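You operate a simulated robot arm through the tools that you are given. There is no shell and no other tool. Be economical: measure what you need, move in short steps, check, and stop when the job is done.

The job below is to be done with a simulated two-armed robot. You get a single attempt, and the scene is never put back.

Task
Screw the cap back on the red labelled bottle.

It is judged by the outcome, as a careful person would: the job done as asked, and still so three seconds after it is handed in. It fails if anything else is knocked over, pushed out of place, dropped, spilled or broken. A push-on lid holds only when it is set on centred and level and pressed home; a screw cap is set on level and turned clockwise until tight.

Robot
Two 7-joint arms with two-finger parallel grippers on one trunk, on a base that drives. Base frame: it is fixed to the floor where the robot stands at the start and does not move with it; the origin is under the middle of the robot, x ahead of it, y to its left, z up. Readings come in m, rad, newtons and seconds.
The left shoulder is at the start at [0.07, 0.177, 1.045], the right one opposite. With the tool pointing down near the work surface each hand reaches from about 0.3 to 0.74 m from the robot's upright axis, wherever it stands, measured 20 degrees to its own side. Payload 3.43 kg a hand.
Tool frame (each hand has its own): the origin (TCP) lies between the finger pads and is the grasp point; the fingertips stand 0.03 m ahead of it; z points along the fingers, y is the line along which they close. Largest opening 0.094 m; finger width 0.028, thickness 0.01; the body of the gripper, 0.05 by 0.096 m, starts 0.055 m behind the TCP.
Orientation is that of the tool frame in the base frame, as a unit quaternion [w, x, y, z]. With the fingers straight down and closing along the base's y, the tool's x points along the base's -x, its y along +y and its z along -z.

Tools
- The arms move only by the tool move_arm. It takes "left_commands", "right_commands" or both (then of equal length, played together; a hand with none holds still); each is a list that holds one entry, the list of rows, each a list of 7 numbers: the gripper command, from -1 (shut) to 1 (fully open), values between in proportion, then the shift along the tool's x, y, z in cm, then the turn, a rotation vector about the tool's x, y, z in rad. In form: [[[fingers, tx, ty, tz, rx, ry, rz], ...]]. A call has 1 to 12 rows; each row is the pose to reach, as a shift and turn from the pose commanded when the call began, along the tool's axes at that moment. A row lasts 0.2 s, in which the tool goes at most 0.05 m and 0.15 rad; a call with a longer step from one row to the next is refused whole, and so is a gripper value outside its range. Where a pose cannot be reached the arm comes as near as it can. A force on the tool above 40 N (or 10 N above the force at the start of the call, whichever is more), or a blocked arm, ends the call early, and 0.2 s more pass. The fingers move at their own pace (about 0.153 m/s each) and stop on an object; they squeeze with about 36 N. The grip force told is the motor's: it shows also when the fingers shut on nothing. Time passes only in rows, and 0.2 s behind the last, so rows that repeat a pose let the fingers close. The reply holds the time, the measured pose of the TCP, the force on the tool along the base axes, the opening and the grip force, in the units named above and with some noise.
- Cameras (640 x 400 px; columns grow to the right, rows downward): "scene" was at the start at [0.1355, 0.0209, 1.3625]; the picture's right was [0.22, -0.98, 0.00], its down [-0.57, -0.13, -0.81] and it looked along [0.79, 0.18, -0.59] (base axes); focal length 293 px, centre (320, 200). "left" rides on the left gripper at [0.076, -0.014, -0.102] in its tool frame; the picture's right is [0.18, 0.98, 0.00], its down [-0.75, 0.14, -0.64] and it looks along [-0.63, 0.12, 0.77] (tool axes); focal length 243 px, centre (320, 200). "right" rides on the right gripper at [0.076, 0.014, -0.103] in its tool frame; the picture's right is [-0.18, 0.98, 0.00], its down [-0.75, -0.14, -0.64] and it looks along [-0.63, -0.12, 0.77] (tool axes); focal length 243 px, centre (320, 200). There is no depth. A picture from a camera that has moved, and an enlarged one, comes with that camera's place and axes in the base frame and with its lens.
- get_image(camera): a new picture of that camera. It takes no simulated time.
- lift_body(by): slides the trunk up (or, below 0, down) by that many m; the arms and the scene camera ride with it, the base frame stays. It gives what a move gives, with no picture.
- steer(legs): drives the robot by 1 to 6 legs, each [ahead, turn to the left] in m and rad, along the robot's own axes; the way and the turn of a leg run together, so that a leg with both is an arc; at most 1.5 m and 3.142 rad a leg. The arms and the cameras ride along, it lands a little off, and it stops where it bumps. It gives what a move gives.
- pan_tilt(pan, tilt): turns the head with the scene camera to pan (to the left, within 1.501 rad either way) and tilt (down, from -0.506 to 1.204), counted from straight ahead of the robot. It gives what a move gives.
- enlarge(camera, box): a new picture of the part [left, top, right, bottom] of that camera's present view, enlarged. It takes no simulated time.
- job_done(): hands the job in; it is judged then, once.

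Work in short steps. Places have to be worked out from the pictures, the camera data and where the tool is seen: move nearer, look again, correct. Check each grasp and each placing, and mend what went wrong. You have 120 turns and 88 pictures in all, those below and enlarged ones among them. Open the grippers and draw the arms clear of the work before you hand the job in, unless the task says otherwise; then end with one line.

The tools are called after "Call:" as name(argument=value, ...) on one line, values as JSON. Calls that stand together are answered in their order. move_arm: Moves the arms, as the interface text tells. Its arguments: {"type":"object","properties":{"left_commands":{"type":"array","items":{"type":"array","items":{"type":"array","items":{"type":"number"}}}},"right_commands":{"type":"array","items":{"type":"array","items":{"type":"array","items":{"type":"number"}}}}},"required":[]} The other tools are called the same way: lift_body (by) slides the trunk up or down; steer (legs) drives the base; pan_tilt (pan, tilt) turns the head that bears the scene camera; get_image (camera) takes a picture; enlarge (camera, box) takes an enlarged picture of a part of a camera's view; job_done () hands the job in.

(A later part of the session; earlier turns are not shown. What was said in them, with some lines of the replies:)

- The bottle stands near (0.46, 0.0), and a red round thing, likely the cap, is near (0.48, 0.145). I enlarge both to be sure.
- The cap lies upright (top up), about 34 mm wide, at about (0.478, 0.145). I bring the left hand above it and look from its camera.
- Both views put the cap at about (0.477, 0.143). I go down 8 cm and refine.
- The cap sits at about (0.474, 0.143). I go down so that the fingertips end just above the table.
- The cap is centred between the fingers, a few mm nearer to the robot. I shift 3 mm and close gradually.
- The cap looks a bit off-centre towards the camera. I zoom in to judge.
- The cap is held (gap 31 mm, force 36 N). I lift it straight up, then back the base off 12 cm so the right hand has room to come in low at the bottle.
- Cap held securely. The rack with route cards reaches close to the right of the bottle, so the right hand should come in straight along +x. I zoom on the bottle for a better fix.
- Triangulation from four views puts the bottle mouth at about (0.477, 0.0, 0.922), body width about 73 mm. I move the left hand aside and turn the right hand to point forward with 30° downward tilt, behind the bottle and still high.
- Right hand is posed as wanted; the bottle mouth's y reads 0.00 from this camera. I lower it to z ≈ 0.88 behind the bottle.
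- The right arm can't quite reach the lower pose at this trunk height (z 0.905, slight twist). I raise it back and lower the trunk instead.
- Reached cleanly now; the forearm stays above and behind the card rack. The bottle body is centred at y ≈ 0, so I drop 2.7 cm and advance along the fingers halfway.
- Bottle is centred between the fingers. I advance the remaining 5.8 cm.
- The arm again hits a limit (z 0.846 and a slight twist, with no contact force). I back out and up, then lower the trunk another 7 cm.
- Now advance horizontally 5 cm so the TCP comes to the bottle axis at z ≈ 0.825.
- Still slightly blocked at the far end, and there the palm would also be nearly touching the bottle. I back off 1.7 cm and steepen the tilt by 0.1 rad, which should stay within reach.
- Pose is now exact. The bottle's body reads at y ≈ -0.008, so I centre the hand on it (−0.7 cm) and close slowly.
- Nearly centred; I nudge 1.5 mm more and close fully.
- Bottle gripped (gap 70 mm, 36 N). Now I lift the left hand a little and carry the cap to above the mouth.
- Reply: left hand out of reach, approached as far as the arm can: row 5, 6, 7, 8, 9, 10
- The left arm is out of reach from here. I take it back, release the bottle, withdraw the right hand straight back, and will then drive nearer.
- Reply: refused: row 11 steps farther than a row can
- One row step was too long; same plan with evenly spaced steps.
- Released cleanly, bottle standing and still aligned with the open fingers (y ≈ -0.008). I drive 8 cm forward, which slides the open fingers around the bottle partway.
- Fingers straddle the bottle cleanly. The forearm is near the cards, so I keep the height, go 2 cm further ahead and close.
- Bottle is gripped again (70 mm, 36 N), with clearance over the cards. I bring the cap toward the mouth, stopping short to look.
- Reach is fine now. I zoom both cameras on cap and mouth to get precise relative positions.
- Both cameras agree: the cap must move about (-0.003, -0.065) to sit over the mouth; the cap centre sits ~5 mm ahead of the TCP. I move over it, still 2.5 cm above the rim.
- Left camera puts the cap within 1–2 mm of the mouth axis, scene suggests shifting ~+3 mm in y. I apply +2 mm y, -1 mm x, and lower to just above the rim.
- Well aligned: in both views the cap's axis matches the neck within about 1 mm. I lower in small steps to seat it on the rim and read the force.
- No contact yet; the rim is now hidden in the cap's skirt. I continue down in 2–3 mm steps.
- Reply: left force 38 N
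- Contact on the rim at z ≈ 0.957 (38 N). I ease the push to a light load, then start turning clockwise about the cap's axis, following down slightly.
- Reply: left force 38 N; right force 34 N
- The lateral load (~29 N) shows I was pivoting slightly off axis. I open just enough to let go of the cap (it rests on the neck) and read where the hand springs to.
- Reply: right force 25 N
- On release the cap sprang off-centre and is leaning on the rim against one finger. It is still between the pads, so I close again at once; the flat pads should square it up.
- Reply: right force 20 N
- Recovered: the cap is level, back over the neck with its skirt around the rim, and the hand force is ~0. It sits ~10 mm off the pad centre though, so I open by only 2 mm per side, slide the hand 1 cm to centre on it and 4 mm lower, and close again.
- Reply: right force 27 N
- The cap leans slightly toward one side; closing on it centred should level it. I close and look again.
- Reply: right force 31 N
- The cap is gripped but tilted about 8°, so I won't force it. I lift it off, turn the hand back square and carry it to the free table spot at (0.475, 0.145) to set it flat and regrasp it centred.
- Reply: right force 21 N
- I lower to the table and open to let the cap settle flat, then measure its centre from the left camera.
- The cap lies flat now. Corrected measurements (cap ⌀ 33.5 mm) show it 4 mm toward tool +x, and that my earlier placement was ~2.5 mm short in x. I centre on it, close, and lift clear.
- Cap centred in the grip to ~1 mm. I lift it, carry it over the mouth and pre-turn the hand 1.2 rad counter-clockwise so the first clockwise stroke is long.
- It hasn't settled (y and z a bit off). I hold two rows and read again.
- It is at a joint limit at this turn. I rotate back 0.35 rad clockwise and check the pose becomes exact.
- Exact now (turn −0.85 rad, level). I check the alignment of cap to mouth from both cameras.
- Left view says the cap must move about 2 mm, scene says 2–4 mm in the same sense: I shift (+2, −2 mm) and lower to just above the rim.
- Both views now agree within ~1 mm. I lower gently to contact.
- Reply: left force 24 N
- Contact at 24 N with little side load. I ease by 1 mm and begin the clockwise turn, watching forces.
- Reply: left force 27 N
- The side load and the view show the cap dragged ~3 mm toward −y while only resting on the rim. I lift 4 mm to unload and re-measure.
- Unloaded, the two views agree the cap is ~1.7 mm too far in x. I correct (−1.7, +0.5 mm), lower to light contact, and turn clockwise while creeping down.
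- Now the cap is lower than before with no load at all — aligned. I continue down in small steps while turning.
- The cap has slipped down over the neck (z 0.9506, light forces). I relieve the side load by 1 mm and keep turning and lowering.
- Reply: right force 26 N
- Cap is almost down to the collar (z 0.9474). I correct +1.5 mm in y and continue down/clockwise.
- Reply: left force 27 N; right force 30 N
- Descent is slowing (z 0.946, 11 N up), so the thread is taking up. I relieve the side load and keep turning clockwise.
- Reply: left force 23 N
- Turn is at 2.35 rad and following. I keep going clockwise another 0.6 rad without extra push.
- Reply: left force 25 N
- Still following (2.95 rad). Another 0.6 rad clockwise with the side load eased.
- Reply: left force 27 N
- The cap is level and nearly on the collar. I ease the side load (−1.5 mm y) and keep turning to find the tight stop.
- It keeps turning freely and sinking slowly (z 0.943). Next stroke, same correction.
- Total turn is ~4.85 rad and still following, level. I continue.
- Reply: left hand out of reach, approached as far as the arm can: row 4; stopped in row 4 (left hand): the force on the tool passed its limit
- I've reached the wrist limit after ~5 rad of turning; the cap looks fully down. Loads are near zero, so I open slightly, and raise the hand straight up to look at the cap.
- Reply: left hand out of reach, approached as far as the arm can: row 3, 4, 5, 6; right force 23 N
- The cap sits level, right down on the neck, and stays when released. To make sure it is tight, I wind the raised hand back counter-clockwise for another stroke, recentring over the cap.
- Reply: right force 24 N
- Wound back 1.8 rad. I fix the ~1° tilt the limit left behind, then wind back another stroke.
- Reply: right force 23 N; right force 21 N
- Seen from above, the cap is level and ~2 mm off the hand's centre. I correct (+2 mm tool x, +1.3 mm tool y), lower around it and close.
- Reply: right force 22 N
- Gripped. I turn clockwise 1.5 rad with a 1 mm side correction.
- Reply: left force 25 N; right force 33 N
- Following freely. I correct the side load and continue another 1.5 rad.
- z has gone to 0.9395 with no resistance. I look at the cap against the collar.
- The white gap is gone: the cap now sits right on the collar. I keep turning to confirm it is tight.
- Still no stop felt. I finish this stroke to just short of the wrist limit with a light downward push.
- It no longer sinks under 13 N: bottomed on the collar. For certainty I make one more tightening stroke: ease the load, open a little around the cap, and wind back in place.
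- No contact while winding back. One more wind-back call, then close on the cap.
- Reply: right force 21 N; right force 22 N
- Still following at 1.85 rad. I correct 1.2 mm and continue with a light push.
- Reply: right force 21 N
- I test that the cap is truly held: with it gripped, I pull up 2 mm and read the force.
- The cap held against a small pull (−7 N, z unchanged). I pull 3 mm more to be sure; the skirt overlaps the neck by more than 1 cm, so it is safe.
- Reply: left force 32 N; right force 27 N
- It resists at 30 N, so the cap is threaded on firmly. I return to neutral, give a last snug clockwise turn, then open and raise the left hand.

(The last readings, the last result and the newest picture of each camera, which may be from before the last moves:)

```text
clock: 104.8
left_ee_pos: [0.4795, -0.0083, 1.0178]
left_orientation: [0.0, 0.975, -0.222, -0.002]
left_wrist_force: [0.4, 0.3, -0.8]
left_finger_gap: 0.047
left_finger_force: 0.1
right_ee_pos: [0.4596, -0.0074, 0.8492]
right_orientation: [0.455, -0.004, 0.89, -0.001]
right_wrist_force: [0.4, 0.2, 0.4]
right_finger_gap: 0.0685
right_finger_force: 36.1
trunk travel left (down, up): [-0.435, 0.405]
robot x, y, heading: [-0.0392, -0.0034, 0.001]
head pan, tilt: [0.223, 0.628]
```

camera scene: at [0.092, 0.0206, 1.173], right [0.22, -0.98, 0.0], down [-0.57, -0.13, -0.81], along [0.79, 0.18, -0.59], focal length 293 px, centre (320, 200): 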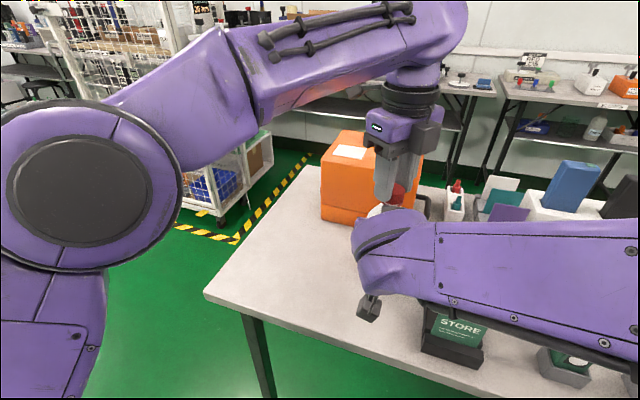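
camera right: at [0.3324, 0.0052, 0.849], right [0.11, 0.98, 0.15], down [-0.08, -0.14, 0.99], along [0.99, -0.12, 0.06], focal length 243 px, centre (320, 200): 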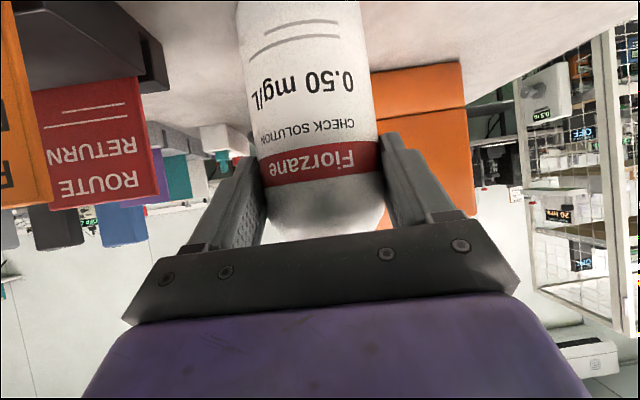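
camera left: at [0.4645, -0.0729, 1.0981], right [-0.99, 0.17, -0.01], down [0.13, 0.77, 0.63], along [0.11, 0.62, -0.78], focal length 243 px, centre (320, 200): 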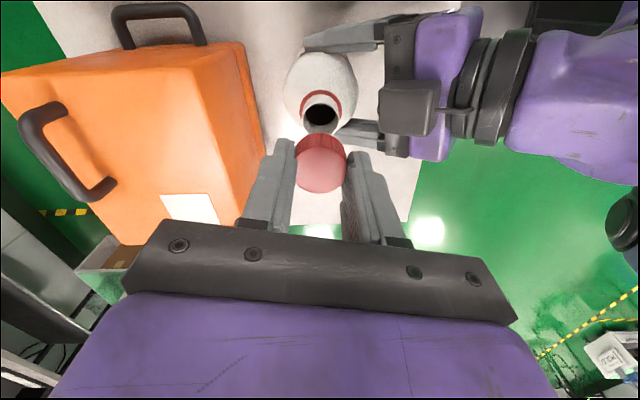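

Left hand is clear. Now I open the right hand and draw it straight back while the left moves away to its side.

Call:
move_arm(left_commands=[[[0, 0, 0, -1, 0, 0, 0], [0, -2.6, -2.4, -2, 0, 0, 0], [0, -5.2, -4.8, -2, 0, 0, 0], [0, -7.8, -7.2, -2, 0, 0, 0], [0, -10.4, -9.6, -2, 0, 0, 0], [0, -13.2, -12, -2, 0, 0, 0], [0, -15.9, -14.5, -2, 0, 0, 0], [0, -15.9, -14.5, -2, 0, 0, 0]]], right_commands=[[[0.5, 0, 0, 0, 0, 0, 0], [0.7, 0, 0, 0, 0, 0, 0], [1, 0, 0, 0, 0, 0, 0], [1, 0, 0, 0, 0, 0, 0], [1, 1.4, 0, -3.1, 0, 0, 0], [1, 2.8, 0, -6.2, 0, 0, 0], [1, 4.2, 0, -9.3, 0, 0, 0], [1, 4.2, 0, -9.3, 0, 0, 0]]])

Call:
get_image(camera="right")

```text
clock: 106.6
left_ee_pos: [0.3988, 0.1901, 1.0371]
left_orientation: [-0.001, 0.975, -0.222, -0.002]
left_wrist_force: [-0.3, -0.7, -0.1]
left_finger_gap: 0.0471
left_finger_force: 0.1
left hand out of reach, approached as far as the arm can: row 1
right_ee_pos: [0.3593, -0.0079, 0.8687]
right_orientation: [0.455, -0.003, 0.89, -0.002]
right_wrist_force: [-0.2, -0.7, 0.0]
right_finger_gap: 0.0942
right_finger_force: 0.1
trunk travel left (down, up): [-0.435, 0.405]
robot x, y, heading: [-0.0389, -0.0015, 0.004]
head pan, tilt: [0.223, 0.628]
```

```text
1 pictures are left
camera right: at [0.2303, 0.0052, 0.8676], right [0.1, 0.98, 0.14], down [-0.08, -0.14, 0.99], along [0.99, -0.11, 0.06], focal length 243 px, centre (320, 200)
```

right: 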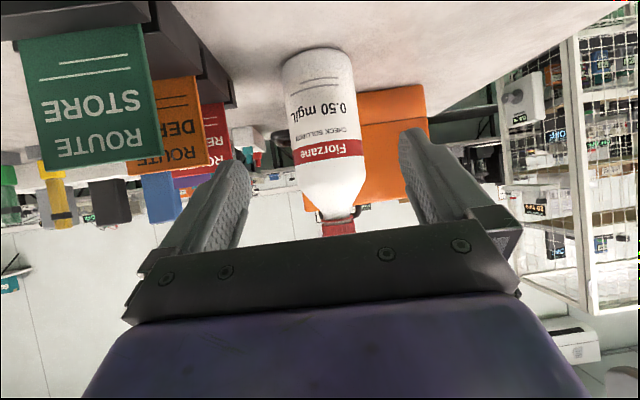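

The bottle stands upright with the cap on, free of both hands. I raise the right hand a bit more and take the last picture.

Call:
move_arm(right_commands=[[[1, -2, 0, -2.4, 0, 0, 0], [1, -4, 0, -4.8, 0, 0, 0], [1, -6, 0, -7, 0, 0, 0], [1, -6, 0, -7, 0, 0, 0]]])

Call:
get_image(camera="scene")

```text
clock: 107.6
left_ee_pos: [0.3992, 0.1907, 1.0375]
left_orientation: [0.0, 0.975, -0.222, -0.001]
left_wrist_force: [0.7, -0.3, -0.4]
left_finger_gap: 0.0468
left_finger_force: 0.1
right_ee_pos: [0.3371, -0.0092, 0.9616]
right_orientation: [0.455, -0.004, 0.89, -0.001]
right_wrist_force: [-0.1, -0.8, 0.3]
right_finger_gap: 0.0939
right_finger_force: 0.0
trunk travel left (down, up): [-0.435, 0.405]
robot x, y, heading: [-0.0385, -0.0027, -0.002]
head pan, tilt: [0.223, 0.628]
```

```text
0 pictures are left
camera scene: at [0.0955, 0.0209, 1.1725], right [0.22, -0.98, 0.0], down [-0.57, -0.13, -0.81], along [0.79, 0.18, -0.59], focal length 293 px, centre (320, 200)
```

scene: 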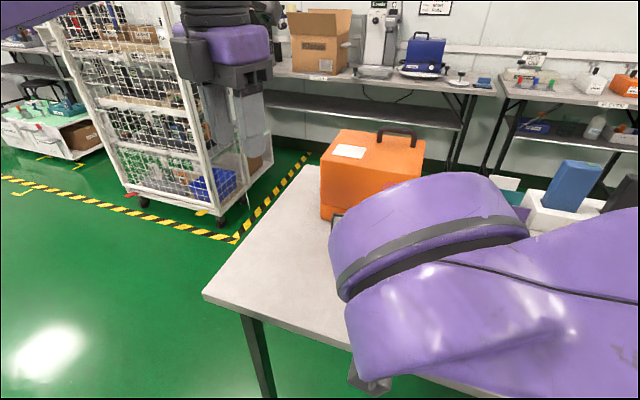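

Both hands are clear with their grippers open, and the capped bottle was upright in the last view that showed it, so I hand the job in.

Call:
move_arm(left_commands=[[[1, 0, 0, 0, 0, 0, 0], [1, 0, 0, 0, 0, 0, 0]]])

Call:
job_done()

```text
clock: 108.2
left_ee_pos: [0.3993, 0.1903, 1.0376]
left_orientation: [0.0, 0.975, -0.222, -0.002]
left_wrist_force: [-0.4, 0.2, 0.4]
left_finger_gap: 0.0939
left_finger_force: 0.0
right_ee_pos: [0.3369, -0.0095, 0.9603]
right_orientation: [0.456, -0.004, 0.89, -0.001]
right_wrist_force: [-0.4, -0.6, 1.1]
right_finger_gap: 0.0941
right_finger_force: 0.0
trunk travel left (down, up): [-0.435, 0.405]
robot x, y, heading: [-0.038, -0.0029, -0.001]
head pan, tilt: [0.223, 0.628]
```

```text
The job is handed in.
```

The cap is screwed back on the red-labelled bottle, down to the collar. It held against a 30 N pull, though I never felt a hard tight stop. The bottle stands upright within about a centimetre of where it was, nothing else was seen to move, and both grippers are open and clear.
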